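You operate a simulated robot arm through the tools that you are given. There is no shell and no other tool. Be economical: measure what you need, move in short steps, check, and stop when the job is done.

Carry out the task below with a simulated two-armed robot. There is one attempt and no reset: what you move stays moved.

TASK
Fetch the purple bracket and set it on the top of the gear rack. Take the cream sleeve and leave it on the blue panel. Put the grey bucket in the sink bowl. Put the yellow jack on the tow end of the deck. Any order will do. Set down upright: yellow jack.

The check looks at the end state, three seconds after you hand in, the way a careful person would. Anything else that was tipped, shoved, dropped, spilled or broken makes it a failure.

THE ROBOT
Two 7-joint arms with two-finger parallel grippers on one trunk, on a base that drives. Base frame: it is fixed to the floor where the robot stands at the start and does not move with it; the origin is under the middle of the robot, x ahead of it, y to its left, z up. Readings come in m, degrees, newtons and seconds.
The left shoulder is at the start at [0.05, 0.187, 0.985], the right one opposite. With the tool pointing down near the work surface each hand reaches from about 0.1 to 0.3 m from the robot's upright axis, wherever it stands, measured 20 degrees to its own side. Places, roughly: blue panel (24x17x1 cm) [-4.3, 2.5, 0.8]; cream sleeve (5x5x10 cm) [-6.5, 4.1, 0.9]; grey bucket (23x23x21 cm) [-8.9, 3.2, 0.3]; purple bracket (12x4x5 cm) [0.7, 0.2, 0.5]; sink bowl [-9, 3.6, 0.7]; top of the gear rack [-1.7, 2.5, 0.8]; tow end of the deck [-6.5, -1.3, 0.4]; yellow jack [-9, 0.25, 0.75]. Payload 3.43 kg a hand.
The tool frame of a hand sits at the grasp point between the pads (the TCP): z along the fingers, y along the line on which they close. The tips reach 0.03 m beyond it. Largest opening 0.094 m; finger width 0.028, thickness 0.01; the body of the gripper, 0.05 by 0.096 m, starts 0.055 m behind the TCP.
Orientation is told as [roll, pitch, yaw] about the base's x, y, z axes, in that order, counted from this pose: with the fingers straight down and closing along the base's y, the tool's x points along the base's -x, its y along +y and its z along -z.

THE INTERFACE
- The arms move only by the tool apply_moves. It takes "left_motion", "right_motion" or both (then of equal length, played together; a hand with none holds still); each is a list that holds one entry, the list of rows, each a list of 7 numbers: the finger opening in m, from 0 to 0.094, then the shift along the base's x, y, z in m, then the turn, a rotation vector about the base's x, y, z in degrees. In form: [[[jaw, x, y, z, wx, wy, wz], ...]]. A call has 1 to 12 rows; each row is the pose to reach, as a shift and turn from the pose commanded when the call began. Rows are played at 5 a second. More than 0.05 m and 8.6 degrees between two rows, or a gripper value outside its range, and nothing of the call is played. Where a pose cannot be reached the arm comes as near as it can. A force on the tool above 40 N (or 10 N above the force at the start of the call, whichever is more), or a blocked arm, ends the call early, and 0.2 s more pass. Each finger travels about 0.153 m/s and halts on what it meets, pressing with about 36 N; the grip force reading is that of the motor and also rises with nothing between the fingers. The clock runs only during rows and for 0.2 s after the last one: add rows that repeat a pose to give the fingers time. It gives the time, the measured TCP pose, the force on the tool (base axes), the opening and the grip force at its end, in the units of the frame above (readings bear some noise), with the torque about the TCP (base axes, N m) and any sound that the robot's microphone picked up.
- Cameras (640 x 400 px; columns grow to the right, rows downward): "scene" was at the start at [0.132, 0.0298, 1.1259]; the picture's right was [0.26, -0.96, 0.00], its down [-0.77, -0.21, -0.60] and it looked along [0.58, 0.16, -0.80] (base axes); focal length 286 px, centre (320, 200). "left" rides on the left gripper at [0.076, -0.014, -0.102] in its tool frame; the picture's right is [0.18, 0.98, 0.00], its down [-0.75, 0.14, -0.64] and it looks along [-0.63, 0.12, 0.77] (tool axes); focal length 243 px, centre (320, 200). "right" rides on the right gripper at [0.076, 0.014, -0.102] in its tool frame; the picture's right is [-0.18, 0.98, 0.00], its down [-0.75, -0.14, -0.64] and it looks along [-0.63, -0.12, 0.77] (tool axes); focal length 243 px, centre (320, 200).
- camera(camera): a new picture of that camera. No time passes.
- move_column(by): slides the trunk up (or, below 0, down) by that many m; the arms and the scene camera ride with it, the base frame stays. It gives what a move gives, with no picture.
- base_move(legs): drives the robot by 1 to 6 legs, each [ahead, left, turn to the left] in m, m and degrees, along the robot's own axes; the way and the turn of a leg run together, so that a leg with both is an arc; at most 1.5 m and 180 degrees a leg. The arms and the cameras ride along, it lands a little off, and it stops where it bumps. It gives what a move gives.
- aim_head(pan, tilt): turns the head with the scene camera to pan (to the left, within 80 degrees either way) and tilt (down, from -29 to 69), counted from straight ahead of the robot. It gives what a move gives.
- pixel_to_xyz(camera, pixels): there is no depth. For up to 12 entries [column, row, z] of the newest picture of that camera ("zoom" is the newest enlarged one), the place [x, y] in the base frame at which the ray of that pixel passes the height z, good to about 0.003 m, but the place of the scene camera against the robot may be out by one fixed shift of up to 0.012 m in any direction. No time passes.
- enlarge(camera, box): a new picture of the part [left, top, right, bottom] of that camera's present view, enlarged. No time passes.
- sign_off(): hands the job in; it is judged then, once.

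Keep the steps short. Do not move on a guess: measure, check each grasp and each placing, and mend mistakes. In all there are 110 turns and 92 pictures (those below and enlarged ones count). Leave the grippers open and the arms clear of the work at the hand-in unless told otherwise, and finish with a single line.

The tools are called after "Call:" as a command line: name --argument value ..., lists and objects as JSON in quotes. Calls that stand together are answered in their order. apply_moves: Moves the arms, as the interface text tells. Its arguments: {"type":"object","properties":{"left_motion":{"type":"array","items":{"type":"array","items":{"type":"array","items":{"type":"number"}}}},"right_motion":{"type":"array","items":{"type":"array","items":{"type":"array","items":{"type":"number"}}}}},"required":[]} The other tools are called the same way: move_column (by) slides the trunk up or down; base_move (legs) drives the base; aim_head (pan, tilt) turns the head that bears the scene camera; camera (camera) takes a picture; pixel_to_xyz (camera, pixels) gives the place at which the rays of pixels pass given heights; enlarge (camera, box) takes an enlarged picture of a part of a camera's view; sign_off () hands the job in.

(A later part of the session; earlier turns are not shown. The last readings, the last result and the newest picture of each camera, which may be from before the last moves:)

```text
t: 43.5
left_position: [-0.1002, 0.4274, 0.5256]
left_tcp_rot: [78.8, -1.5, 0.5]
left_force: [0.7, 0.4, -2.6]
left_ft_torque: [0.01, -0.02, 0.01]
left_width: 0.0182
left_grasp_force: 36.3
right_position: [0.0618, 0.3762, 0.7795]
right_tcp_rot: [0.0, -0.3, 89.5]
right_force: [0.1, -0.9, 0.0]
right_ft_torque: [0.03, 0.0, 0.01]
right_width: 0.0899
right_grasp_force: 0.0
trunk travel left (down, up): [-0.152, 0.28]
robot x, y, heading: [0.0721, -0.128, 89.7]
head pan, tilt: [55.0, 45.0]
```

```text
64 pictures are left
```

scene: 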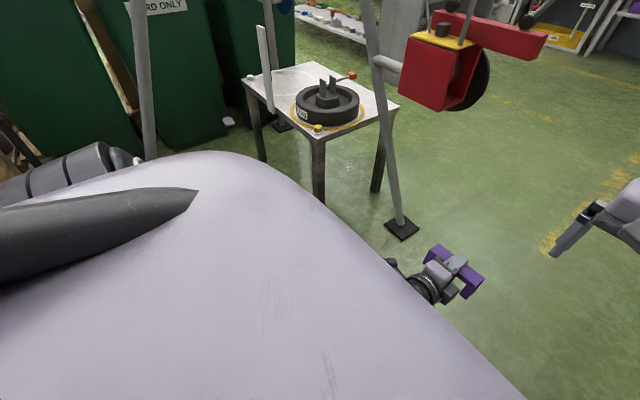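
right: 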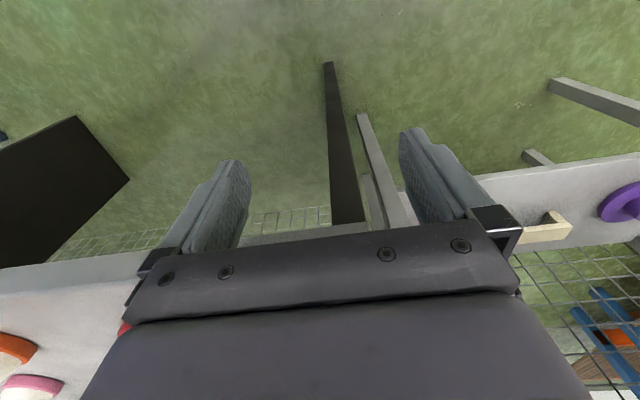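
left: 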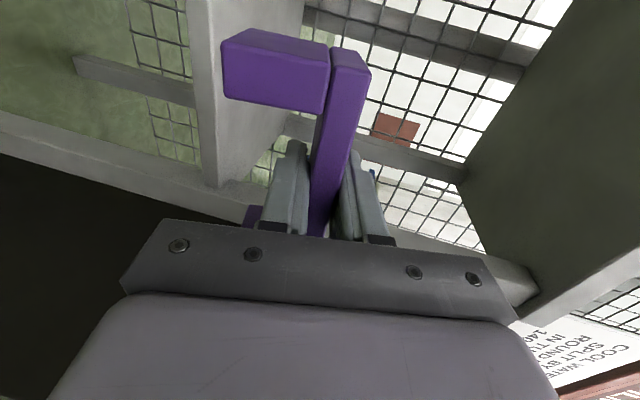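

Call:
pixel_to_xyz --camera "scene" --pixels '[[545, 42, 0.65], [545, 42, 0.75], [545, 42, 0.85], [440, 110, 0.5], [440, 110, 0.6]]'

Call:
base_move --legs '[[0, -0.055, 0], [0.6, 0, 0]]'

Call:
aim_head --pan 55 --tilt 30

Call:
camera --camera "scene"

```text
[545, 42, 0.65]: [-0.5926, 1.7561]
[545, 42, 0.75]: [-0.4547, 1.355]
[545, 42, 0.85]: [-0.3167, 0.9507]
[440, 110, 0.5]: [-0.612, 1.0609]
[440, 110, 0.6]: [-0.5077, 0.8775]
```

```text
t: 44.6
left_position: [-0.072, 0.4232, 0.524]
left_tcp_rot: [78.5, -1.5, 0.2]
left_force: [0.0, 0.8, -3.2]
left_ft_torque: [-0.01, 0.02, 0.01]
left_width: 0.0181
left_grasp_force: 35.8
right_position: [0.0914, 0.3747, 0.7795]
right_tcp_rot: [-0.2, -0.2, 89.1]
right_force: [-0.1, 1.7, -1.0]
right_ft_torque: [-0.03, -0.01, 0.05]
right_width: 0.0899
right_grasp_force: 0.0
trunk travel left (down, up): [-0.152, 0.28]
robot x, y, heading: [0.1002, -0.1276, 89.6]
head pan, tilt: [55.0, 45.0]
stopped in leg 1: the robot was blocked; the commanded pose is now the measured one
```

```text
t: 45.3
left_position: [-0.0715, 0.4244, 0.5246]
left_tcp_rot: [78.7, -1.4, 0.2]
left_force: [-0.7, 0.5, -2.3]
left_ft_torque: [0.0, 0.0, 0.0]
left_width: 0.0181
left_grasp_force: 35.8
right_position: [0.0903, 0.3733, 0.7799]
right_tcp_rot: [0.0, -0.2, 89.1]
right_force: [0.1, 0.2, 0.3]
right_ft_torque: [0.02, 0.01, -0.02]
right_width: 0.0903
right_grasp_force: 0.0
trunk travel left (down, up): [-0.152, 0.28]
robot x, y, heading: [0.1004, -0.1267, 89.4]
head pan, tilt: [55.0, 30.0]
```

```text
63 pictures are left
```

scene: 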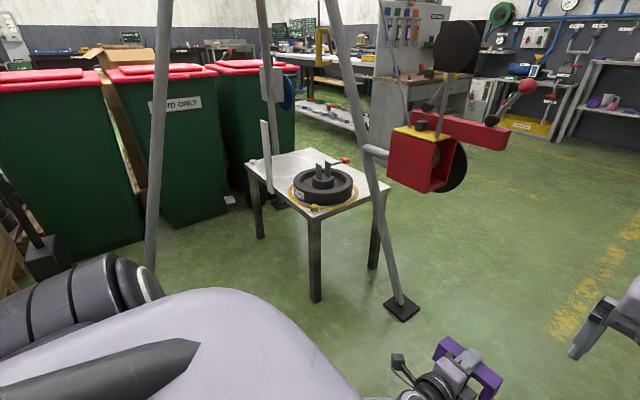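

Something on my right stopped the sidestep at x = 0.10, so I edge back left 0.03 and go ahead 0.4 in the middle of the corridor.

Call:
base_move --legs '[[0, 0.03, 0.5], [0.4, 0, 0]]'

Call:
aim_head --pan -70 --tilt 35

Call:
camera --camera "scene"

```text
t: 48.4
left_position: [-0.1062, 0.8236, 0.5252]
left_tcp_rot: [78.7, -1.5, 0.8]
left_force: [0.1, 0.1, -2.9]
left_ft_torque: [0.01, 0.01, -0.01]
left_width: 0.0183
left_grasp_force: 35.7
right_position: [0.0563, 0.7751, 0.7791]
right_tcp_rot: [-0.1, -0.1, 89.7]
right_force: [0.5, -0.1, -0.1]
right_ft_torque: [-0.01, -0.03, 0.03]
right_width: 0.09
right_grasp_force: 0.0
trunk travel left (down, up): [-0.152, 0.28]
robot x, y, heading: [0.0676, 0.2734, 89.8]
head pan, tilt: [55.0, 30.0]
```

```text
t: 50.4
left_position: [-0.1064, 0.8226, 0.5252]
left_tcp_rot: [78.8, -1.4, 0.8]
left_force: [-0.3, 0.0, -3.4]
left_ft_torque: [-0.01, -0.02, -0.01]
left_width: 0.0182
left_grasp_force: 36.1
right_position: [0.056, 0.7739, 0.78]
right_tcp_rot: [-0.2, -0.2, 89.6]
right_force: [-0.1, 0.3, -0.2]
right_ft_torque: [0.02, 0.0, 0.01]
right_width: 0.09
right_grasp_force: 0.0
trunk travel left (down, up): [-0.152, 0.28]
robot x, y, heading: [0.0704, 0.271, 90.0]
head pan, tilt: [-70.0, 35.0]
```

```text
62 pictures are left
```

scene: 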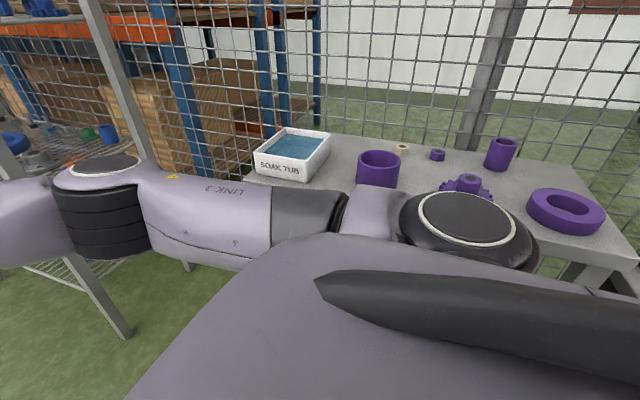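

The way is clear so far. I continue ahead 1.3 m up the corridor; it will stop if it bumps.

Call:
base_move --legs '[[0.6, 0, 0], [0.7, 0, 0]]'

```text
t: 57.4
left_position: [-0.0947, 2.1473, 0.5254]
left_tcp_rot: [78.6, -1.5, 0.6]
left_force: [-0.1, 0.5, -2.7]
left_ft_torque: [-0.01, -0.03, 0.03]
left_width: 0.0181
left_grasp_force: 36.1
right_position: [0.0678, 2.0986, 0.7788]
right_tcp_rot: [0.0, -0.1, 89.5]
right_force: [0.0, -0.3, -0.5]
right_ft_torque: [0.02, -0.01, -0.01]
right_width: 0.0901
right_grasp_force: 0.0
trunk travel left (down, up): [-0.152, 0.28]
robot x, y, heading: [0.0802, 1.5944, 89.5]
head pan, tilt: [-70.0, 35.0]
```

Through the corridor. On to y about 2.45, turn left to face the rack, and look.

Call:
base_move --legs '[[0.85, 0, 0], [0, 0, 90]]'

Call:
aim_head --pan 0 --tilt 20

Call:
camera --camera "scene"

```text
t: 65.7
left_position: [-0.4618, 2.2845, 0.5248]
left_tcp_rot: [78.7, -1.5, 90.0]
left_force: [0.2, 0.9, -3.0]
left_ft_torque: [0.05, 0.01, -0.01]
left_width: 0.0181
left_grasp_force: 35.9
right_position: [-0.4097, 2.4472, 0.7798]
right_tcp_rot: [-0.2, -0.2, 178.8]
right_force: [1.1, 0.7, -0.4]
right_ft_torque: [0.01, 0.01, -0.02]
right_width: 0.0899
right_grasp_force: 0.1
trunk travel left (down, up): [-0.152, 0.28]
robot x, y, heading: [0.0924, 2.4587, 179.0]
head pan, tilt: [-70.0, 35.0]
```

```text
t: 67.2
left_position: [-0.4605, 2.2844, 0.5251]
left_tcp_rot: [78.7, -1.5, 89.9]
left_force: [-0.4, 0.5, -3.8]
left_ft_torque: [-0.01, -0.03, -0.02]
left_width: 0.0181
left_grasp_force: 35.6
right_position: [-0.409, 2.4469, 0.7793]
right_tcp_rot: [-0.1, -0.2, 178.8]
right_force: [-0.1, 0.8, 0.0]
right_ft_torque: [0.0, -0.04, 0.0]
right_width: 0.0901
right_grasp_force: 0.0
trunk travel left (down, up): [-0.152, 0.28]
robot x, y, heading: [0.0887, 2.4498, 178.8]
head pan, tilt: [0.0, 20.0]
```

```text
61 pictures are left
```

scene: 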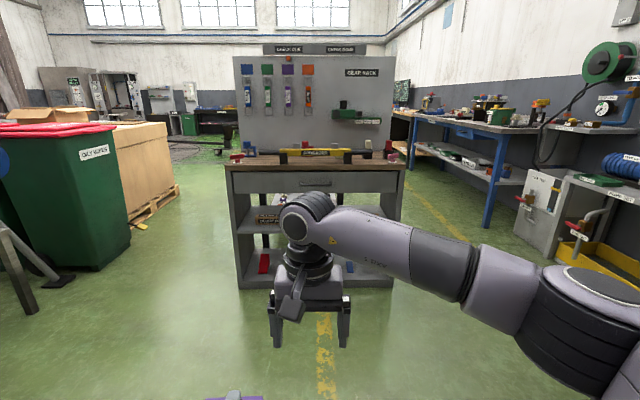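

The gear rack, with its wooden top and "GEAR RACK" label, is straight ahead. I zoom in on the top and measure its edge.

Call:
enlarge --camera "scene" --box '[220, 70, 420, 195]'

Call:
pixel_to_xyz --camera "scene" --pixels '[[225, 168, 0.8], [405, 168, 0.8], [240, 290, 0.0], [393, 290, 0.0], [240, 155, 0.8], [395, 155, 0.8], [340, 160, 0.8]]'

```text
3.20 times, centred on (320, 132) of scene
```

zoom: 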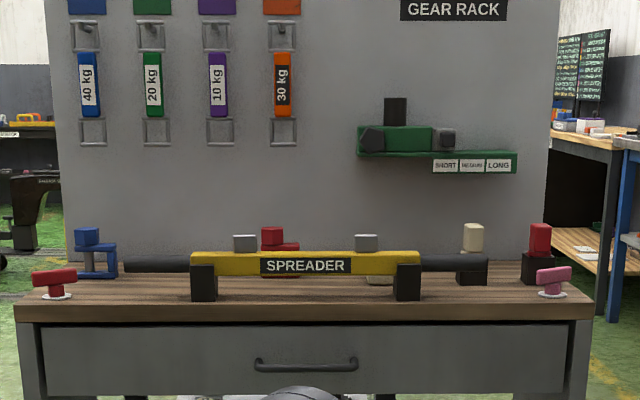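

```text
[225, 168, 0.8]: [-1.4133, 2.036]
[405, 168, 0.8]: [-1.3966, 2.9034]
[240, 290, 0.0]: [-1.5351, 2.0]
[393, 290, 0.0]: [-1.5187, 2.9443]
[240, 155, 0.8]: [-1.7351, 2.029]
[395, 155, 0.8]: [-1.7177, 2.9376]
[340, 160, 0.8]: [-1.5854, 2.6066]
```

The top holds a spreader and small parts; free wood is near the front at left and right. I raise the trunk for a better view, lift the left hand, and draw the right hand back out of the picture.

Call:
move_column --by 0.27

Call:
apply_moves --left_motion '[[[0.0, 0, 0, 0.03, 0, 0, 0], [0.0, 0, 0, 0.06, 0, 0, 0], [0.0, 0, 0, 0.09, 0, 0, 0], [0.0, 0, 0, 0.12, 0, 0, 0], [0, 0, 0, 0.12, 0, 0, 0]]]' --right_motion '[[[0.09, 0.04, 0.02, 0, 0, 0, 0], [0.09, 0.08, 0.05, 0, 0, 0, 0], [0.09, 0.12, 0.08, 0, 0, 0, 0], [0.09, 0.16, 0.11, 0, 0, 0, 0], [0.09, 0.2, 0.14, 0, 0, 0, 0]]]'

Call:
base_move --legs '[[0.5, 0, 0]]'

Call:
aim_head --pan 0 --tilt 38

Call:
camera --camera "scene"

```text
t: 69.9
left_position: [-0.4616, 2.2859, 0.7945]
left_tcp_rot: [78.8, -1.6, 90.0]
left_force: [0.5, 0.0, -3.2]
left_ft_torque: [-0.01, 0.0, -0.01]
left_width: 0.0181
left_grasp_force: 36.1
right_position: [-0.4101, 2.4477, 1.0496]
right_tcp_rot: [-0.1, -0.2, 178.8]
right_force: [0.2, -0.5, 0.2]
right_ft_torque: [0.0, -0.06, 0.0]
right_width: 0.0898
right_grasp_force: 0.0
trunk travel left (down, up): [-0.422, 0.01]
robot x, y, heading: [0.091, 2.4568, 178.9]
head pan, tilt: [0.0, 20.0]
```

```text
t: 71.1
left_position: [-0.4617, 2.2856, 0.9138]
left_tcp_rot: [78.7, -1.5, 89.8]
left_force: [-0.5, 0.3, -2.6]
left_ft_torque: [-0.02, -0.01, 0.01]
left_width: 0.0185
left_grasp_force: 36.0
right_position: [-0.2088, 2.5887, 1.0505]
right_tcp_rot: [-0.1, -0.3, 178.7]
right_force: [0.7, 0.5, 0.4]
right_ft_torque: [-0.03, 0.01, 0.02]
right_width: 0.0901
right_grasp_force: 0.1
trunk travel left (down, up): [-0.422, 0.01]
robot x, y, heading: [0.0935, 2.4497, 179.0]
head pan, tilt: [0.0, 20.0]
```

```text
t: 74.0
left_position: [-0.9534, 2.298, 0.9148]
left_tcp_rot: [78.7, -1.6, 89.7]
left_force: [-0.2, -0.6, -2.2]
left_ft_torque: [0.01, -0.04, 0.0]
left_width: 0.0181
left_grasp_force: 36.2
right_position: [-0.7011, 2.5984, 1.0497]
right_tcp_rot: [0.0, -0.1, 178.6]
right_force: [-0.5, 0.8, -0.3]
right_ft_torque: [0.0, -0.01, -0.05]
right_width: 0.0899
right_grasp_force: 0.1
trunk travel left (down, up): [-0.422, 0.01]
robot x, y, heading: [-0.3966, 2.4625, 178.7]
head pan, tilt: [0.0, 20.0]
```

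```text
t: 74.8
left_position: [-0.9539, 2.2988, 0.9135]
left_tcp_rot: [78.7, -1.5, 89.7]
left_force: [-0.6, 0.3, -2.9]
left_ft_torque: [-0.01, 0.01, 0.03]
left_width: 0.0182
left_grasp_force: 35.6
right_position: [-0.6991, 2.5976, 1.0499]
right_tcp_rot: [-0.1, -0.2, 178.6]
right_force: [-0.4, -0.2, -0.2]
right_ft_torque: [-0.01, 0.0, -0.04]
right_width: 0.09
right_grasp_force: 0.0
trunk travel left (down, up): [-0.422, 0.01]
robot x, y, heading: [-0.398, 2.463, 178.7]
head pan, tilt: [0.0, 38.0]
```

```text
59 pictures are left
```

scene: 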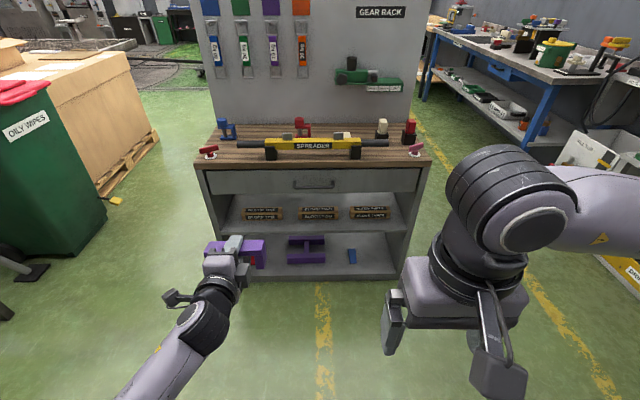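

Call:
enlarge --camera "scene" --box '[184, 100, 440, 200]'

Call:
pixel_to_xyz --camera "scene" --pixels '[[195, 167, 0.78], [429, 163, 0.78], [270, 160, 0.78], [356, 159, 0.78], [210, 158, 0.78], [416, 155, 0.78], [237, 138, 0.78], [316, 135, 0.78], [313, 165, 0.78], [215, 130, 0.78], [206, 281, 0.0]]'

```text
2.50 times, centred on (312, 150) of scene
```

zoom: 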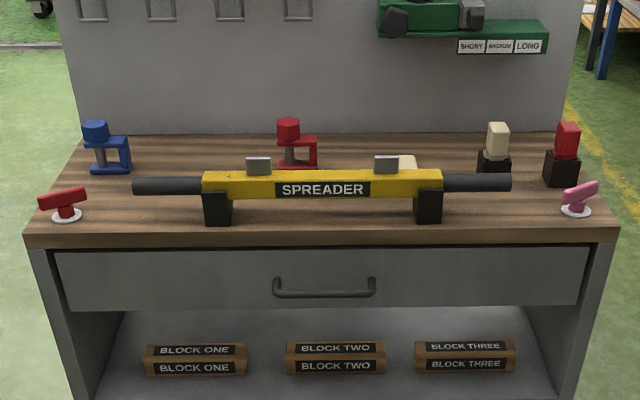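

```text
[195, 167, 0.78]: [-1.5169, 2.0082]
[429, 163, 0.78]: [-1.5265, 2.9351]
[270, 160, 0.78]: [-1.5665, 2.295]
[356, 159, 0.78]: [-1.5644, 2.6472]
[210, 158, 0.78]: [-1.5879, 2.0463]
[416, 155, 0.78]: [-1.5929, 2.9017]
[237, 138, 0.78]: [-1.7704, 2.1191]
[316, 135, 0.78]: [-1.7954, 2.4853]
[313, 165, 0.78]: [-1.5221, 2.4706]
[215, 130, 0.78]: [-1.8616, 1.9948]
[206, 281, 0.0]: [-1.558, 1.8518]
```

The front edge is at x ≈ −1.52 and the spreader's feet at x ≈ −1.57 (y 2.295 and 2.647). There is a free strip between the feet along the front edge, which fits the 4 cm deep bracket. I check the bracket's attitude in the hand.

Call:
enlarge --camera "scene" --box '[180, 220, 292, 290]'

Call:
camera --camera "left"

Call:
pixel_to_xyz --camera "zoom" --pixels '[[460, 115, 0.93], [460, 115, 0.91]]'

```text
5.71 times, centred on (236, 255) of scene
```

zoom: 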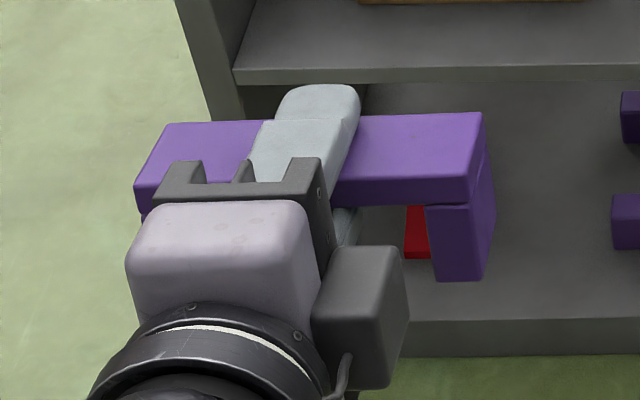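

```text
56 pictures are left
```

left: 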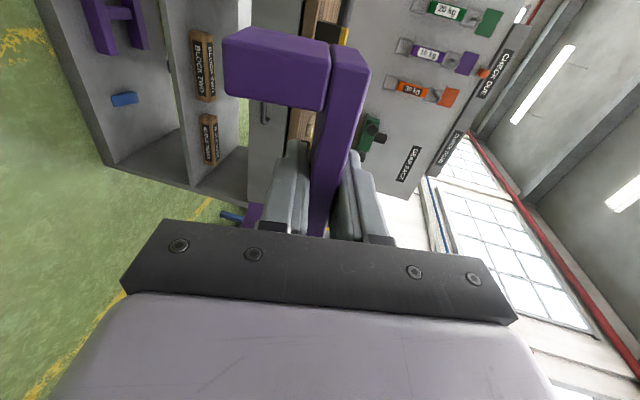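

```text
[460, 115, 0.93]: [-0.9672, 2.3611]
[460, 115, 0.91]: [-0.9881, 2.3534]
```

The bracket lies parallel to the pads. I level the hand (11.3° about +y), sidestep right 0.17 and drive ahead 0.48.

Call:
apply_moves --left_motion '[[[0.0, 0, 0, 0.0, 0, 5.6, 0], [0.0, 0, 0, 0.0, 0, 11.3, 0], [0.0, 0, 0, 0.0, 0, 11.3, 0]]]'

Call:
base_move --legs '[[0, -0.17, 0], [0.48, 0, 0]]'

Call:
aim_head --pan 8 --tilt 48

Call:
camera --camera "scene"

```text
t: 75.6
left_position: [-0.9539, 2.2966, 0.914]
left_tcp_rot: [90.0, -1.5, 89.4]
left_force: [0.4, -0.5, -2.6]
left_ft_torque: [-0.02, 0.02, 0.02]
left_width: 0.0182
left_grasp_force: 35.8
right_position: [-0.6998, 2.5982, 1.0502]
right_tcp_rot: [-0.1, -0.2, 178.6]
right_force: [0.4, -0.4, 0.2]
right_ft_torque: [-0.03, 0.0, 0.03]
right_width: 0.0901
right_grasp_force: 0.1
trunk travel left (down, up): [-0.422, 0.01]
robot x, y, heading: [-0.3974, 2.4636, 178.7]
head pan, tilt: [0.0, 38.0]
```

```text
t: 80.2
left_position: [-1.4279, 2.4805, 0.9127]
left_tcp_rot: [90.0, -1.4, 89.1]
left_force: [-0.1, 0.4, -2.3]
left_ft_torque: [-0.01, -0.01, 0.0]
left_width: 0.0179
left_grasp_force: 35.8
right_position: [-1.172, 2.7808, 1.0512]
right_tcp_rot: [-0.1, -0.3, 178.3]
right_force: [-0.4, -0.8, -0.5]
right_ft_torque: [0.04, -0.03, -0.02]
right_width: 0.0897
right_grasp_force: 0.0
trunk travel left (down, up): [-0.422, 0.01]
robot x, y, heading: [-0.8681, 2.6472, 178.6]
head pan, tilt: [0.0, 38.0]
```

```text
t: 80.9
left_position: [-1.4269, 2.4806, 0.913]
left_tcp_rot: [90.0, -1.4, 89.1]
left_force: [0.0, 0.3, -3.7]
left_ft_torque: [-0.03, 0.0, 0.01]
left_width: 0.0182
left_grasp_force: 36.0
right_position: [-1.1727, 2.7808, 1.0508]
right_tcp_rot: [-0.2, -0.3, 178.3]
right_force: [0.5, 0.5, 0.2]
right_ft_torque: [0.02, 0.01, -0.02]
right_width: 0.0899
right_grasp_force: 0.1
trunk travel left (down, up): [-0.422, 0.01]
robot x, y, heading: [-0.8702, 2.6435, 178.7]
head pan, tilt: [8.0, 48.0]
```

```text
55 pictures are left
```

scene: 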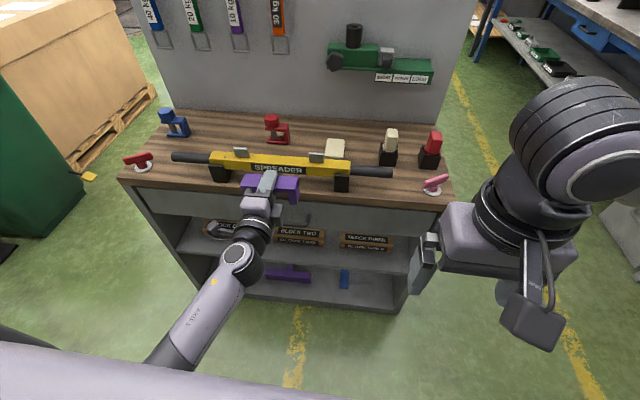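

Call:
enlarge --camera "scene" --box '[170, 120, 400, 264]'

Call:
pixel_to_xyz --camera "scene" --pixels '[[120, 180, 0.775], [453, 197, 0.775], [333, 190, 0.775], [350, 191, 0.775], [211, 180, 0.775], [230, 182, 0.775], [300, 200, 0.925], [298, 180, 0.925]]'

```text
2.78 times, centred on (285, 192) of scene
```

zoom: 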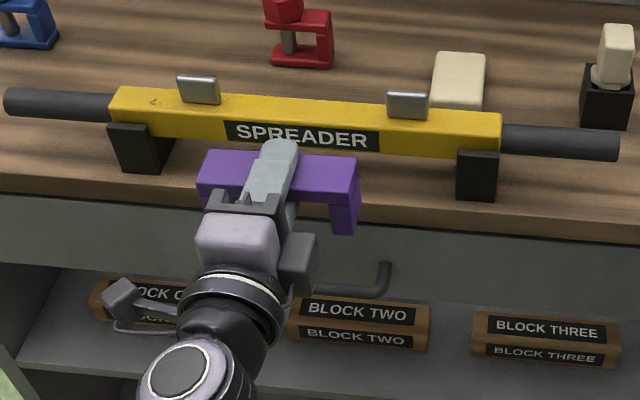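

```text
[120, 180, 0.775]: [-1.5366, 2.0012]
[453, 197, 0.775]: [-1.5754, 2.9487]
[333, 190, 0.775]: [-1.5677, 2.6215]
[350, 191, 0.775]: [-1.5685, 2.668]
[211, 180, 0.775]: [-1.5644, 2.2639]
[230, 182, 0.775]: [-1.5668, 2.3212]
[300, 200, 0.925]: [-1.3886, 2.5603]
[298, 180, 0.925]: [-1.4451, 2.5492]
```

Call:
enlarge --camera "scene" --box '[296, 165, 376, 215]'

```text
8.00 times, centred on (336, 190) of scene
```

zoom: 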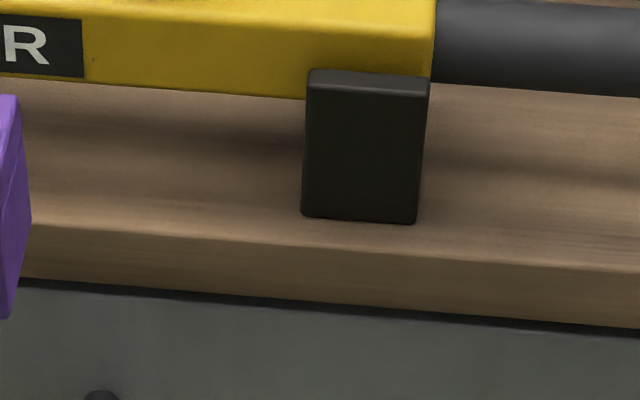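

Call:
pixel_to_xyz --camera "zoom" --pixels '[[360, 221, 0.775], [360, 249, 0.775], [100, 229, 0.775], [600, 268, 0.775], [368, 95, 0.82], [368, 95, 0.83], [360, 249, 0.785], [200, 90, 0.82], [200, 90, 0.83]]'

```text
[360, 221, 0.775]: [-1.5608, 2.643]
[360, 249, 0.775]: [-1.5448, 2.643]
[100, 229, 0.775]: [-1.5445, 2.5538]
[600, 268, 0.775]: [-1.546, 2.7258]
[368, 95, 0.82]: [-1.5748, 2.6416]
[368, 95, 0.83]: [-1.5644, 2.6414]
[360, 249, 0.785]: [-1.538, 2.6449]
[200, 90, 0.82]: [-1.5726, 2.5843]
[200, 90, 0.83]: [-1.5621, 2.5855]
```

The strip in front of the spreader is only about 1.6 cm deep, which is too narrow. There is a free area behind the spreader at y 2.2–2.38, between the blue and red jigs. I'll turn the hand to point down, raise it, and set the bracket there flat on its back side.

Call:
apply_moves --left_motion '[[[0.0, 0.005, 0, 0.01, 0, -8.3, 0], [0.0, 0.01, 0, 0.02, 0, -16.6, 0], [0.0, 0.015, 0, 0.03, 0, -25, 0], [0.0, 0.02, 0, 0.04, 0, -33, 0], [0.0, 0.02, 0, 0.05, 0, -41, 0], [0.0, 0.02, 0, 0.06, 0, -49, 0], [0.0, 0.02, 0, 0.06, 0, -57, 0], [0.0, 0.02, 0, 0.06, 0, -65, 0], [0.0, 0.02, 0, 0.06, 0, -73, 0], [0.0, 0.02, 0, 0.06, 0, -81, 0], [0.0, 0.02, 0, 0.06, 0, -89, 0], [0.0, 0.02, 0, 0.06, 0, -90, 0]]]'

Call:
camera --camera "scene"

```text
t: 83.5
left_position: [-1.4082, 2.4812, 0.973]
left_tcp_rot: [-0.2, -0.8, 91.3]
left_force: [-0.2, -0.1, -2.1]
left_ft_torque: [0.01, 0.03, 0.0]
left_width: 0.0184
left_grasp_force: 36.6
right_position: [-1.1732, 2.7796, 1.0515]
right_tcp_rot: [-0.1, -0.3, 178.4]
right_force: [-0.2, -0.1, 0.0]
right_ft_torque: [0.01, 0.02, 0.0]
right_width: 0.0899
right_grasp_force: 0.0
trunk travel left (down, up): [-0.422, 0.01]
robot x, y, heading: [-0.8701, 2.6386, 178.5]
head pan, tilt: [8.0, 48.0]
```

```text
52 pictures are left
```

scene: 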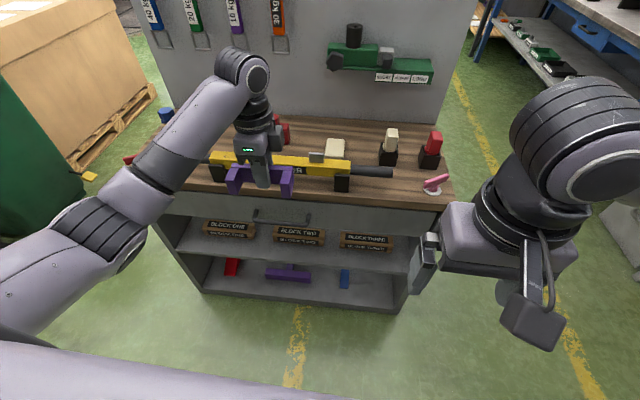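

The hand now points down with the bracket below it. I sidestep left 0.21 and go ahead 0.18, with the bracket at z 0.97 clear of the spreader.

Call:
base_move --legs '[[0, 0.21, 0], [0.18, 0, 0]]'

Call:
apply_moves --left_motion '[[[0.0, -0.04, 0, 0, 0, 0, 0], [0.0, -0.08, 0, 0, 0, 0, 0], [0.0, -0.11, 0, 0, 0, 0, 0]]]'

Call:
camera --camera "left"

Call:
camera --camera "scene"

```text
t: 87.1
left_position: [-1.5933, 2.2714, 0.9741]
left_tcp_rot: [0.0, -0.8, 91.5]
left_force: [-0.7, -0.3, -3.4]
left_ft_torque: [-0.01, 0.06, -0.01]
left_width: 0.0181
left_grasp_force: 35.6
right_position: [-1.3577, 2.5716, 1.0498]
right_tcp_rot: [-0.1, -0.3, 178.3]
right_force: [-0.4, -0.3, 0.9]
right_ft_torque: [0.02, -0.01, -0.02]
right_width: 0.0898
right_grasp_force: 0.1
trunk travel left (down, up): [-0.422, 0.01]
robot x, y, heading: [-1.0548, 2.4381, 178.6]
head pan, tilt: [8.0, 48.0]
```

```text
t: 87.9
left_position: [-1.6935, 2.2705, 0.9718]
left_tcp_rot: [0.1, -0.9, 91.2]
left_force: [-1.0, -0.4, -2.2]
left_ft_torque: [0.01, -0.03, -0.01]
left_width: 0.0182
left_grasp_force: 35.7
left hand out of reach, approached as far as the arm can: row 3
right_position: [-1.3585, 2.5705, 1.0505]
right_tcp_rot: [-0.1, -0.2, 178.5]
right_force: [0.2, -0.1, 0.8]
right_ft_torque: [0.05, -0.05, 0.01]
right_width: 0.09
right_grasp_force: 0.0
trunk travel left (down, up): [-0.422, 0.01]
robot x, y, heading: [-1.0558, 2.4346, 178.6]
head pan, tilt: [8.0, 48.0]
```

```text
51 pictures are left
```

left: 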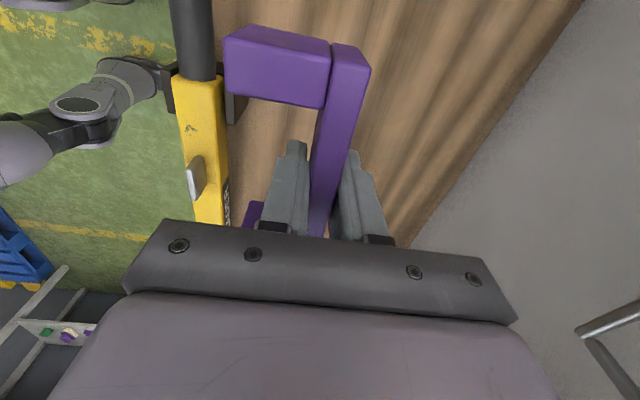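

```text
50 pictures are left
```

scene: 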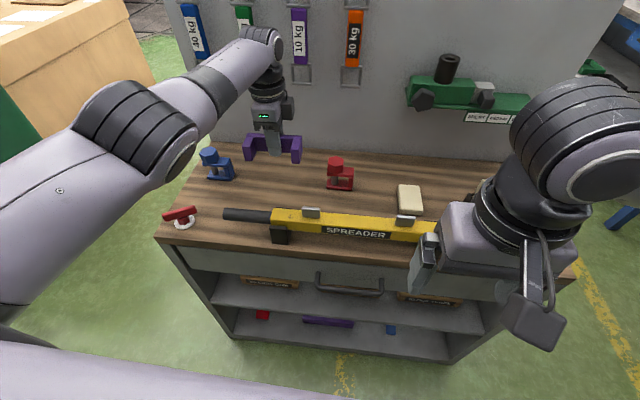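

Call:
pixel_to_xyz --camera "scene" --pixels '[[236, 180, 0.775], [326, 188, 0.775], [280, 208, 0.86], [270, 228, 0.775], [248, 160, 0.945], [300, 162, 0.945], [300, 150, 0.775]]'

Call:
pixel_to_xyz --camera "left" --pixels '[[228, 150, 0.86], [240, 115, 0.775], [228, 95, 0.943], [370, 75, 0.943], [240, 115, 0.8], [205, 180, 0.885]]'

```text
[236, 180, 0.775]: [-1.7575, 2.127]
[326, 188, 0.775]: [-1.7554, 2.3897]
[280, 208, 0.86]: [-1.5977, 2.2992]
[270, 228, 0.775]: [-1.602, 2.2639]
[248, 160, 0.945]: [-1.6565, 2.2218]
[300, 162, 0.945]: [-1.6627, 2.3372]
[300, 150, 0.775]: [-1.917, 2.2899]
```

```text
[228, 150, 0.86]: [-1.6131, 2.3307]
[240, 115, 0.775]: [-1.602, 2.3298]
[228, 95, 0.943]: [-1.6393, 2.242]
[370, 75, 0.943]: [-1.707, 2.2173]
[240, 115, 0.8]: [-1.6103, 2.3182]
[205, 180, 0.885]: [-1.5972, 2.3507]
```

The landing spot is free: spreader back at x −1.61, jigs at y 2.127 and 2.39, bracket over x −1.64…−1.71 and y 2.22…2.34. I lower the trunk by 0.15.

Call:
move_column --by -0.15

Call:
apply_moves --left_motion '[[[0.0, 0, 0, -0.005, 0, 0, 0], [0.0, 0, 0, -0.01, 0, 0, 0], [0.0, 0, 0, -0.013, 0, 0, 0], [0.0, 0, 0, -0.016, 0, 0, 0], [0.0, 0, 0, -0.019, 0, 0, 0], [0.0, 0, 0, -0.022, 0, 0, 0], [0.0, 0, 0, -0.025, 0, 0, 0]]]'

Call:
camera --camera "scene"

```text
t: 89.6
left_position: [-1.6921, 2.2709, 0.822]
left_tcp_rot: [0.0, -0.8, 91.5]
left_force: [0.1, 0.8, -3.4]
left_ft_torque: [0.0, 0.03, -0.01]
left_width: 0.018
left_grasp_force: 36.2
right_position: [-1.3578, 2.5711, 0.9009]
right_tcp_rot: [-0.2, -0.2, 178.4]
right_force: [-0.3, -0.1, 0.0]
right_ft_torque: [0.0, 0.01, -0.01]
right_width: 0.0899
right_grasp_force: 0.0
trunk travel left (down, up): [-0.272, 0.16]
robot x, y, heading: [-1.0561, 2.436, 178.4]
head pan, tilt: [8.0, 48.0]
```

```text
t: 91.1
left_position: [-1.6911, 2.2711, 0.8104]
left_tcp_rot: [1.0, -0.7, 91.5]
left_force: [11.6, -0.3, 16.5]
left_ft_torque: [-0.21, -0.6, 0.16]
left_width: 0.018
left_grasp_force: 36.2
right_position: [-1.355, 2.5712, 0.9008]
right_tcp_rot: [0.0, -0.3, 178.5]
right_force: [0.5, -0.2, 0.6]
right_ft_torque: [0.02, -0.02, -0.03]
right_width: 0.0901
right_grasp_force: 0.0
trunk travel left (down, up): [-0.272, 0.16]
robot x, y, heading: [-1.0605, 2.4349, 178.5]
head pan, tilt: [8.0, 48.0]
stopped in row 7 (left hand): the force on the tool passed its limit at 42 N (the readings are from after the stop); the commanded pose is now the measured one
```

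```text
49 pictures are left
```

scene: 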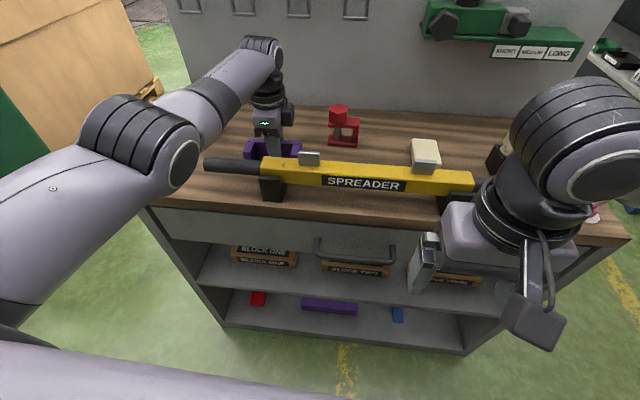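

The bracket touches down at 0.81. I release and lift away.

Call:
apply_moves --left_motion '[[[0.018, 0, 0, 0.002, 0, 0, 0], [0.03, 0, 0, 0.002, 0, 0, 0], [0.036, 0, 0, 0.002, 0, 0, 0], [0.036, 0, 0, 0.002, 0, 0, 0], [0.036, 0, 0, 0.03, 0, 0, 0], [0.036, 0, 0, 0.07, 0, 0, 0], [0.036, 0, 0, 0.11, 0, 0, 0], [0.036, 0, 0, 0.15, 0, 0, 0]]]'

Call:
enlarge --camera "scene" --box '[200, 90, 400, 215]'

```text
t: 92.9
left_position: [-1.6882, 2.2694, 0.9573]
left_tcp_rot: [0.8, -0.8, 91.4]
left_force: [-0.5, 0.0, 0.0]
left_ft_torque: [-0.01, 0.01, 0.02]
left_width: 0.0362
left_grasp_force: 0.0
left hand out of reach, approached as far as the arm can: row 8
right_position: [-1.3567, 2.5711, 0.9005]
right_tcp_rot: [-0.1, -0.2, 178.5]
right_force: [0.2, 0.7, -0.6]
right_ft_torque: [-0.01, 0.0, 0.01]
right_width: 0.09
right_grasp_force: 0.1
trunk travel left (down, up): [-0.272, 0.16]
robot x, y, heading: [-1.0565, 2.4321, 178.6]
head pan, tilt: [8.0, 48.0]
```

```text
3.20 times, centred on (300, 152) of scene
```

zoom: 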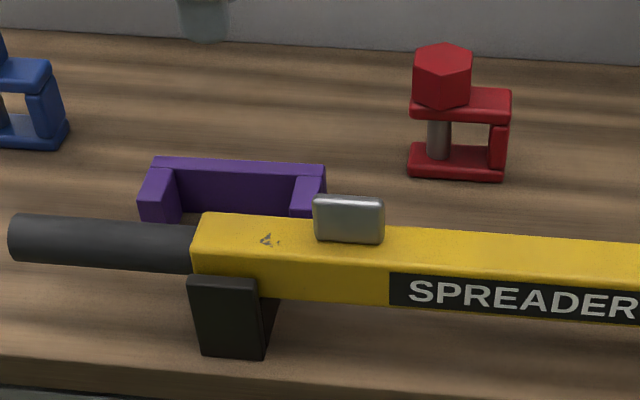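

The bracket sits flat on the rack top with nothing disturbed. I raise the trunk, back away 0.6 m and look for the route further on.

Call:
move_column --by 0.1

Call:
base_move --legs '[[-0.6, 0, 0]]'

Call:
apply_moves --left_motion '[[[0.05, 0.04, 0.03, 0, 0, 0, 0], [0.07, 0.08, 0.06, -0.02, 0, 0, 0], [0.09, 0.12, 0.09, -0.04, 0, 0, 0], [0.09, 0.14, 0.1, -0.06, 0, 0, 0]]]' --right_motion '[[[0.09, -0.03, -0.03, 0, 0, 0, 0], [0.09, -0.06, -0.06, 0, 0, 0, 0], [0.09, -0.1, -0.09, 0, 0, 0, 0], [0.09, -0.12, -0.1, 0, 0, 0, 0]]]'

Call:
aim_head --pan -40 --tilt 12

Call:
camera --camera "scene"

```text
t: 94.3
left_position: [-1.6882, 2.2691, 1.0572]
left_tcp_rot: [0.8, -0.7, 91.4]
left_force: [-0.2, 1.1, 0.2]
left_ft_torque: [0.01, 0.01, -0.02]
left_width: 0.0357
left_grasp_force: 0.0
right_position: [-1.3577, 2.5704, 1.0009]
right_tcp_rot: [-0.1, -0.3, 178.5]
right_force: [-0.5, -0.4, 0.1]
right_ft_torque: [0.03, 0.01, 0.03]
right_width: 0.0901
right_grasp_force: 0.0
trunk travel left (down, up): [-0.372, 0.06]
robot x, y, heading: [-1.0569, 2.4376, 178.7]
head pan, tilt: [8.0, 48.0]
```

```text
t: 97.6
left_position: [-1.0995, 2.2576, 1.0572]
left_tcp_rot: [0.8, -0.9, 90.8]
left_force: [-0.2, 1.0, 0.6]
left_ft_torque: [0.01, -0.02, -0.01]
left_width: 0.0362
left_grasp_force: 0.1
right_position: [-0.7647, 2.5565, 1.0021]
right_tcp_rot: [-0.1, -0.3, 177.9]
right_force: [-0.4, 0.4, 1.1]
right_ft_torque: [-0.01, 0.01, 0.03]
right_width: 0.0899
right_grasp_force: 0.1
trunk travel left (down, up): [-0.372, 0.06]
robot x, y, heading: [-0.4661, 2.4199, 178.1]
head pan, tilt: [8.0, 48.0]
```

```text
refused: row 2 steps farther than a row can; nothing moved
```

```text
t: 98.8
left_position: [-1.1008, 2.2586, 1.0574]
left_tcp_rot: [0.8, -0.7, 90.8]
left_force: [0.2, 0.2, 0.3]
left_ft_torque: [-0.02, 0.03, 0.0]
left_width: 0.0361
left_grasp_force: 0.0
right_position: [-0.7658, 2.5563, 1.0016]
right_tcp_rot: [-0.1, -0.2, 178.0]
right_force: [0.2, 0.8, 0.1]
right_ft_torque: [-0.01, 0.01, 0.03]
right_width: 0.0899
right_grasp_force: 0.0
trunk travel left (down, up): [-0.372, 0.06]
robot x, y, heading: [-0.4639, 2.4147, 178.0]
head pan, tilt: [-40.0, 12.0]
```

```text
47 pictures are left
```

scene: 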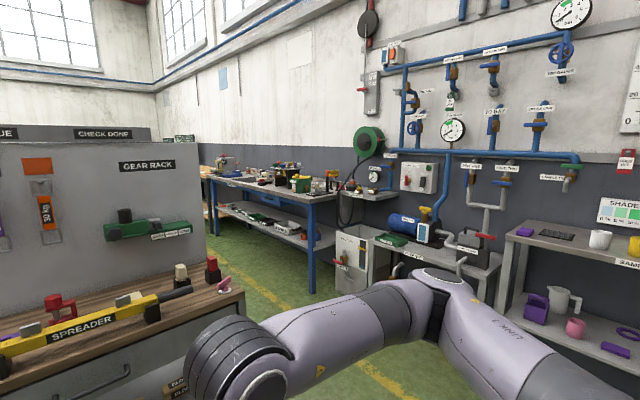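

Call:
pixel_to_xyz --camera "scene" --pixels '[[312, 291, 0.0], [340, 293, 0.0], [255, 289, 0.0], [365, 365, 0.0], [215, 248, 0.0], [480, 300, 0.0], [310, 205, 0.8], [370, 265, 0.4]]'

Call:
aim_head --pan 20 --tilt 10

Call:
camera --camera "scene"

```text
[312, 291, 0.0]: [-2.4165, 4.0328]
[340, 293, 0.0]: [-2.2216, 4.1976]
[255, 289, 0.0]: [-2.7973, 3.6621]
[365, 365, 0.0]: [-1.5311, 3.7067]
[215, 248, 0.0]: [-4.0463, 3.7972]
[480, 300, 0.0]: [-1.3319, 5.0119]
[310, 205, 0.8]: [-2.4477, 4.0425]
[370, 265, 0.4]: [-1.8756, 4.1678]
```

```text
t: 100.1
left_position: [-1.0985, 2.2587, 1.0561]
left_tcp_rot: [0.8, -0.8, 90.9]
left_force: [0.5, -0.1, 0.3]
left_ft_torque: [0.01, 0.01, -0.01]
left_width: 0.036
left_grasp_force: 0.0
right_position: [-0.7659, 2.5562, 1.001]
right_tcp_rot: [-0.1, -0.3, 178.0]
right_force: [-0.8, -0.1, -0.4]
right_ft_torque: [0.01, 0.01, 0.03]
right_width: 0.0901
right_grasp_force: 0.0
trunk travel left (down, up): [-0.372, 0.06]
robot x, y, heading: [-0.4626, 2.4149, 177.9]
head pan, tilt: [20.0, 10.0]
```

```text
46 pictures are left
```

scene: 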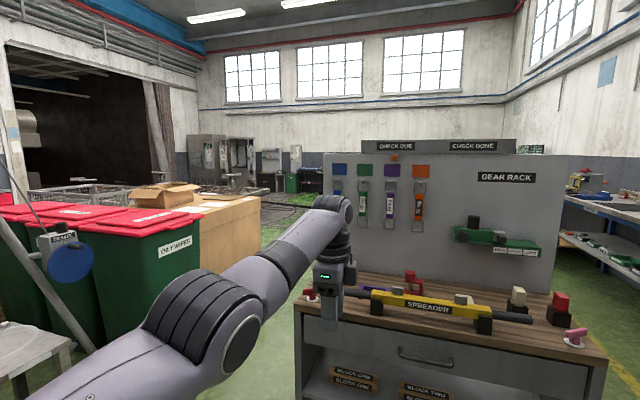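

The aisle between the rack (y 2.95) and the blue bench (y 4.03) is about 1.1 m wide. I pull the left hand back, sidestep right to y ≈ 3.47 and drive along it.

Call:
apply_moves --left_motion '[[[0.05, 0.04, 0.02, 0, 0, 0, 0], [0.07, 0.08, 0.04, 0.0, 0, 0, 0], [0.09, 0.12, 0.06, 0, 0, 0, 0], [0.09, 0.16, 0.07, 0, 0, 0, 0]]]' --right_motion '[[[0.09, -0.03, -0.03, 0, 0, 0, 0], [0.09, -0.06, -0.06, 0, 0, 0, 0], [0.09, -0.09, -0.09, 0, 0, 0, 0], [0.09, -0.12, -0.1, 0, 0, 0, 0]]]'

Call:
base_move --legs '[[0, -1.06, 2], [1.5, 0, 0]]'

Call:
aim_head --pan -10 --tilt 15

Call:
camera --camera "scene"

```text
t: 101.1
left_position: [-0.937, 2.3272, 1.0561]
left_tcp_rot: [0.7, -0.6, 90.9]
left_force: [0.1, -0.3, -0.6]
left_ft_torque: [0.0, 0.0, -0.04]
left_width: 0.0902
left_grasp_force: 0.1
right_position: [-0.8852, 2.4556, 1.0011]
right_tcp_rot: [-0.1, -0.3, 177.8]
right_force: [-0.4, 0.2, -0.4]
right_ft_torque: [0.03, 0.02, 0.0]
right_width: 0.0902
right_grasp_force: 0.0
trunk travel left (down, up): [-0.372, 0.06]
robot x, y, heading: [-0.4637, 2.4148, 178.1]
head pan, tilt: [20.0, 10.0]
```

```text
t: 117.7
left_position: [-2.4141, 3.3905, 1.0564]
left_tcp_rot: [0.8, -0.8, 92.3]
left_force: [-0.4, 0.1, -0.5]
left_ft_torque: [0.0, -0.02, 0.02]
left_width: 0.0897
left_grasp_force: 0.0
right_position: [-2.3648, 3.5217, 1.0007]
right_tcp_rot: [-0.1, -0.3, 179.4]
right_force: [0.7, 0.1, 0.4]
right_ft_torque: [0.03, 0.04, 0.01]
right_width: 0.09
right_grasp_force: 0.0
trunk travel left (down, up): [-0.372, 0.06]
robot x, y, heading: [-1.9425, 3.496, 179.3]
head pan, tilt: [20.0, 10.0]
```

```text
t: 118.7
left_position: [-2.4139, 3.3927, 1.0562]
left_tcp_rot: [0.8, -0.8, 92.3]
left_force: [-0.1, 0.7, 0.1]
left_ft_torque: [-0.02, -0.05, 0.03]
left_width: 0.0903
left_grasp_force: 0.0
right_position: [-2.3639, 3.5211, 1.0015]
right_tcp_rot: [-0.1, -0.4, 179.3]
right_force: [0.3, -0.3, 0.2]
right_ft_torque: [0.0, 0.01, -0.01]
right_width: 0.0902
right_grasp_force: 0.1
trunk travel left (down, up): [-0.372, 0.06]
robot x, y, heading: [-1.9456, 3.4973, 179.5]
head pan, tilt: [-10.0, 15.0]
```

```text
45 pictures are left
```

scene: 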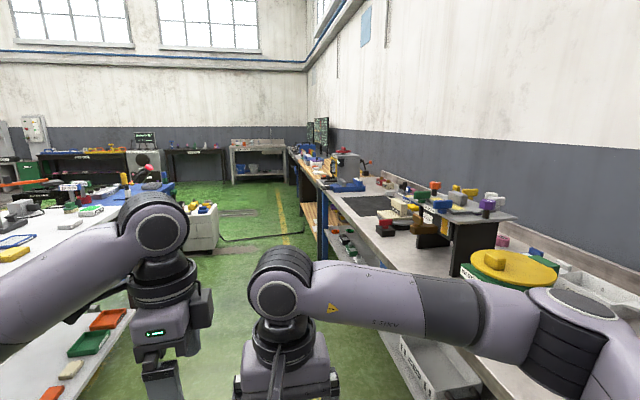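

Call:
pixel_to_xyz --camera "scene" --pixels '[[215, 252, 0.0], [185, 250, 0.0], [127, 202, 0.8], [95, 232, 0.8], [310, 225, 0.0], [330, 228, 0.8], [290, 180, 0.0], [345, 182, 0.9], [130, 312, 0.2], [135, 240, 0.8]]'

Call:
enlarge --camera "scene" --box '[230, 110, 530, 280]'

Call:
enlarge --camera "scene" --box '[0, 120, 240, 260]'

```text
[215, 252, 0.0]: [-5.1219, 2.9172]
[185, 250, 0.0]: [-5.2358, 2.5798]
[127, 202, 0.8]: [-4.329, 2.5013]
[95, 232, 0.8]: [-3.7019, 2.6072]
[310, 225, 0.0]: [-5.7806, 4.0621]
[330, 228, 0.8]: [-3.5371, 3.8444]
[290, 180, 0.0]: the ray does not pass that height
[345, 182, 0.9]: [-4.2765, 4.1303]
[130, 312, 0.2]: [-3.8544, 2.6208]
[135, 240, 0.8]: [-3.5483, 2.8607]
```

```text
2.13 times, centred on (380, 195) of scene
```

zoom: 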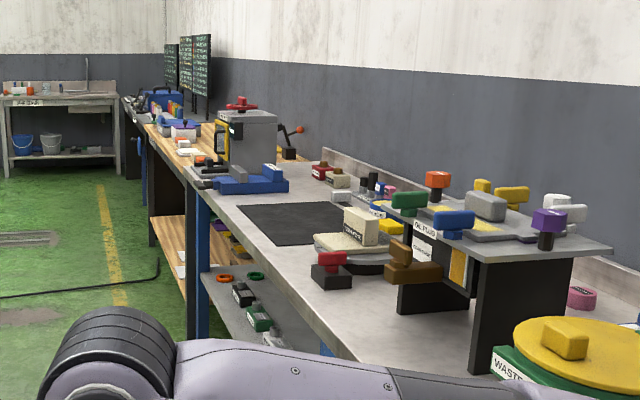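

```text
2.67 times, centred on (120, 190) of scene
```

zoom: 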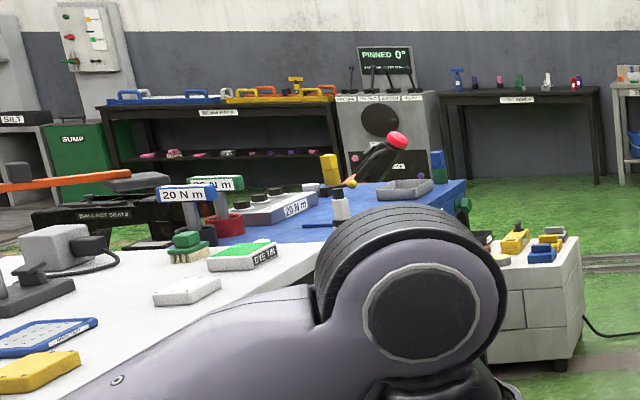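

Call:
base_move --legs '[[1.5, 0, 0.5], [0.7, 0, 0]]'

Call:
aim_head --pan -8 --tilt 28

Call:
camera --camera "scene"

Call:
aim_head --pan 55 --tilt 28

Call:
camera --camera "scene"

```text
t: 129.6
left_position: [-4.621, 3.4025, 1.0568]
left_tcp_rot: [0.8, -0.8, 92.4]
left_force: [0.0, -0.5, 0.3]
left_ft_torque: [0.01, 0.02, 0.03]
left_width: 0.09
left_grasp_force: 0.0
right_position: [-4.5703, 3.5325, 1.0008]
right_tcp_rot: [-0.1, -0.3, 179.4]
right_force: [0.2, 0.1, 0.0]
right_ft_torque: [0.01, -0.04, -0.04]
right_width: 0.0902
right_grasp_force: 0.0
trunk travel left (down, up): [-0.372, 0.06]
robot x, y, heading: [-4.1503, 3.5047, 179.4]
head pan, tilt: [-10.0, 15.0]
```

```text
t: 130.3
left_position: [-4.6206, 3.4027, 1.056]
left_tcp_rot: [0.9, -0.9, 92.5]
left_force: [0.0, 0.6, -0.2]
left_ft_torque: [0.05, -0.02, -0.03]
left_width: 0.0902
left_grasp_force: 0.1
right_position: [-4.5707, 3.5323, 1.0004]
right_tcp_rot: [-0.1, -0.3, 179.5]
right_force: [-0.3, 0.8, 0.0]
right_ft_torque: [-0.03, 0.03, 0.01]
right_width: 0.0902
right_grasp_force: 0.0
trunk travel left (down, up): [-0.372, 0.06]
robot x, y, heading: [-4.1505, 3.5059, 179.7]
head pan, tilt: [-8.0, 28.0]
```

```text
42 pictures are left
```

scene: 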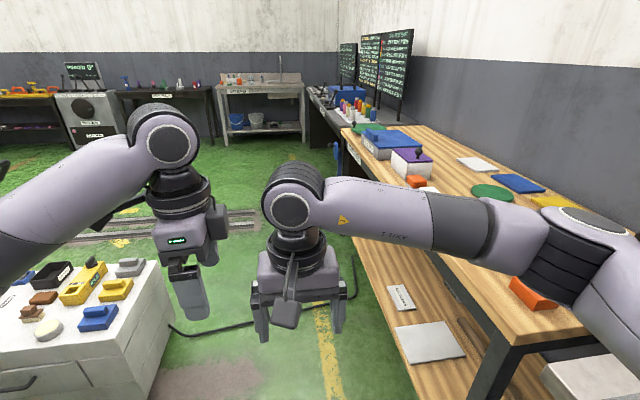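

```text
t: 131.7
left_position: [-4.6204, 3.4016, 1.0557]
left_tcp_rot: [0.8, -0.8, 92.4]
left_force: [0.2, -1.1, -0.5]
left_ft_torque: [-0.02, 0.02, 0.0]
left_width: 0.0902
left_grasp_force: 0.0
right_position: [-4.5717, 3.5321, 0.9999]
right_tcp_rot: [-0.2, -0.3, 179.5]
right_force: [-0.5, -0.1, 0.2]
right_ft_torque: [-0.01, 0.02, -0.01]
right_width: 0.0899
right_grasp_force: 0.2
trunk travel left (down, up): [-0.372, 0.06]
robot x, y, heading: [-4.1502, 3.5041, 179.7]
head pan, tilt: [55.0, 28.0]
```

```text
41 pictures are left
```

scene: 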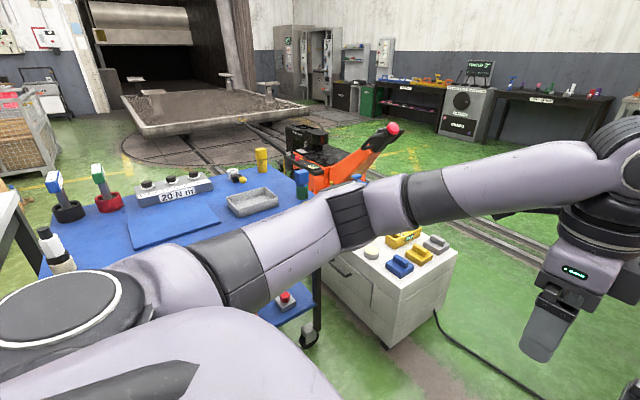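

The blue panel is on the blue bench at (165,232). I continue toward the sleeve at about x −6.5, on the bench to the right.

Call:
pixel_to_xyz --camera "scene" --pixels '[[95, 230, 0.8], [130, 208, 0.8], [205, 205, 0.8], [220, 230, 0.8], [135, 250, 0.8], [320, 270, 0.8], [40, 275, 0.8], [230, 200, 0.8]]'

Call:
base_move --legs '[[1.5, 0, 0.3]]'

Call:
aim_head --pan -42 --tilt 28

Call:
camera --camera "scene"

```text
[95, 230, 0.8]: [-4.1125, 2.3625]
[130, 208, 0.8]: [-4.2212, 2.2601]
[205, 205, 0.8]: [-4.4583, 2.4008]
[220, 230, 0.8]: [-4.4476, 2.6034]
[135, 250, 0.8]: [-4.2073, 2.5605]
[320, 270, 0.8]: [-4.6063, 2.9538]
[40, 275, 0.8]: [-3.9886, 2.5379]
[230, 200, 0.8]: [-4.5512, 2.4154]
```

```text
t: 139.1
left_position: [-6.1311, 3.4407, 1.0559]
left_tcp_rot: [0.8, -0.8, 91.1]
left_force: [-0.3, 1.0, -0.8]
left_ft_torque: [0.01, -0.01, 0.03]
left_width: 0.0901
left_grasp_force: 0.0
right_position: [-6.0792, 3.5701, 1.0011]
right_tcp_rot: [-0.1, -0.3, 178.1]
right_force: [0.3, -0.2, -0.6]
right_ft_torque: [0.0, -0.02, 0.0]
right_width: 0.0899
right_grasp_force: 0.0
trunk travel left (down, up): [-0.372, 0.06]
robot x, y, heading: [-5.6594, 3.5305, 178.3]
head pan, tilt: [55.0, 28.0]
```

```text
t: 140.9
left_position: [-6.1313, 3.4408, 1.0561]
left_tcp_rot: [0.7, -0.8, 91.1]
left_force: [-0.2, -0.4, -1.4]
left_ft_torque: [0.04, 0.0, 0.0]
left_width: 0.0897
left_grasp_force: 0.1
right_position: [-6.0788, 3.5698, 1.0007]
right_tcp_rot: [0.0, -0.4, 178.1]
right_force: [-0.1, -0.2, -0.5]
right_ft_torque: [0.01, 0.0, -0.01]
right_width: 0.0901
right_grasp_force: 0.1
trunk travel left (down, up): [-0.372, 0.06]
robot x, y, heading: [-5.66, 3.5327, 178.3]
head pan, tilt: [-42.0, 28.0]
```

```text
40 pictures are left
```

scene: 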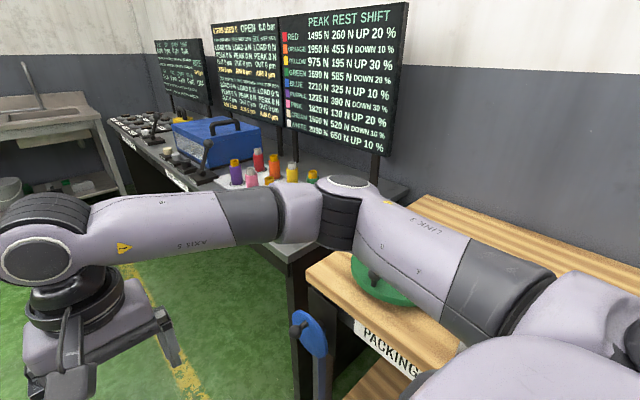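

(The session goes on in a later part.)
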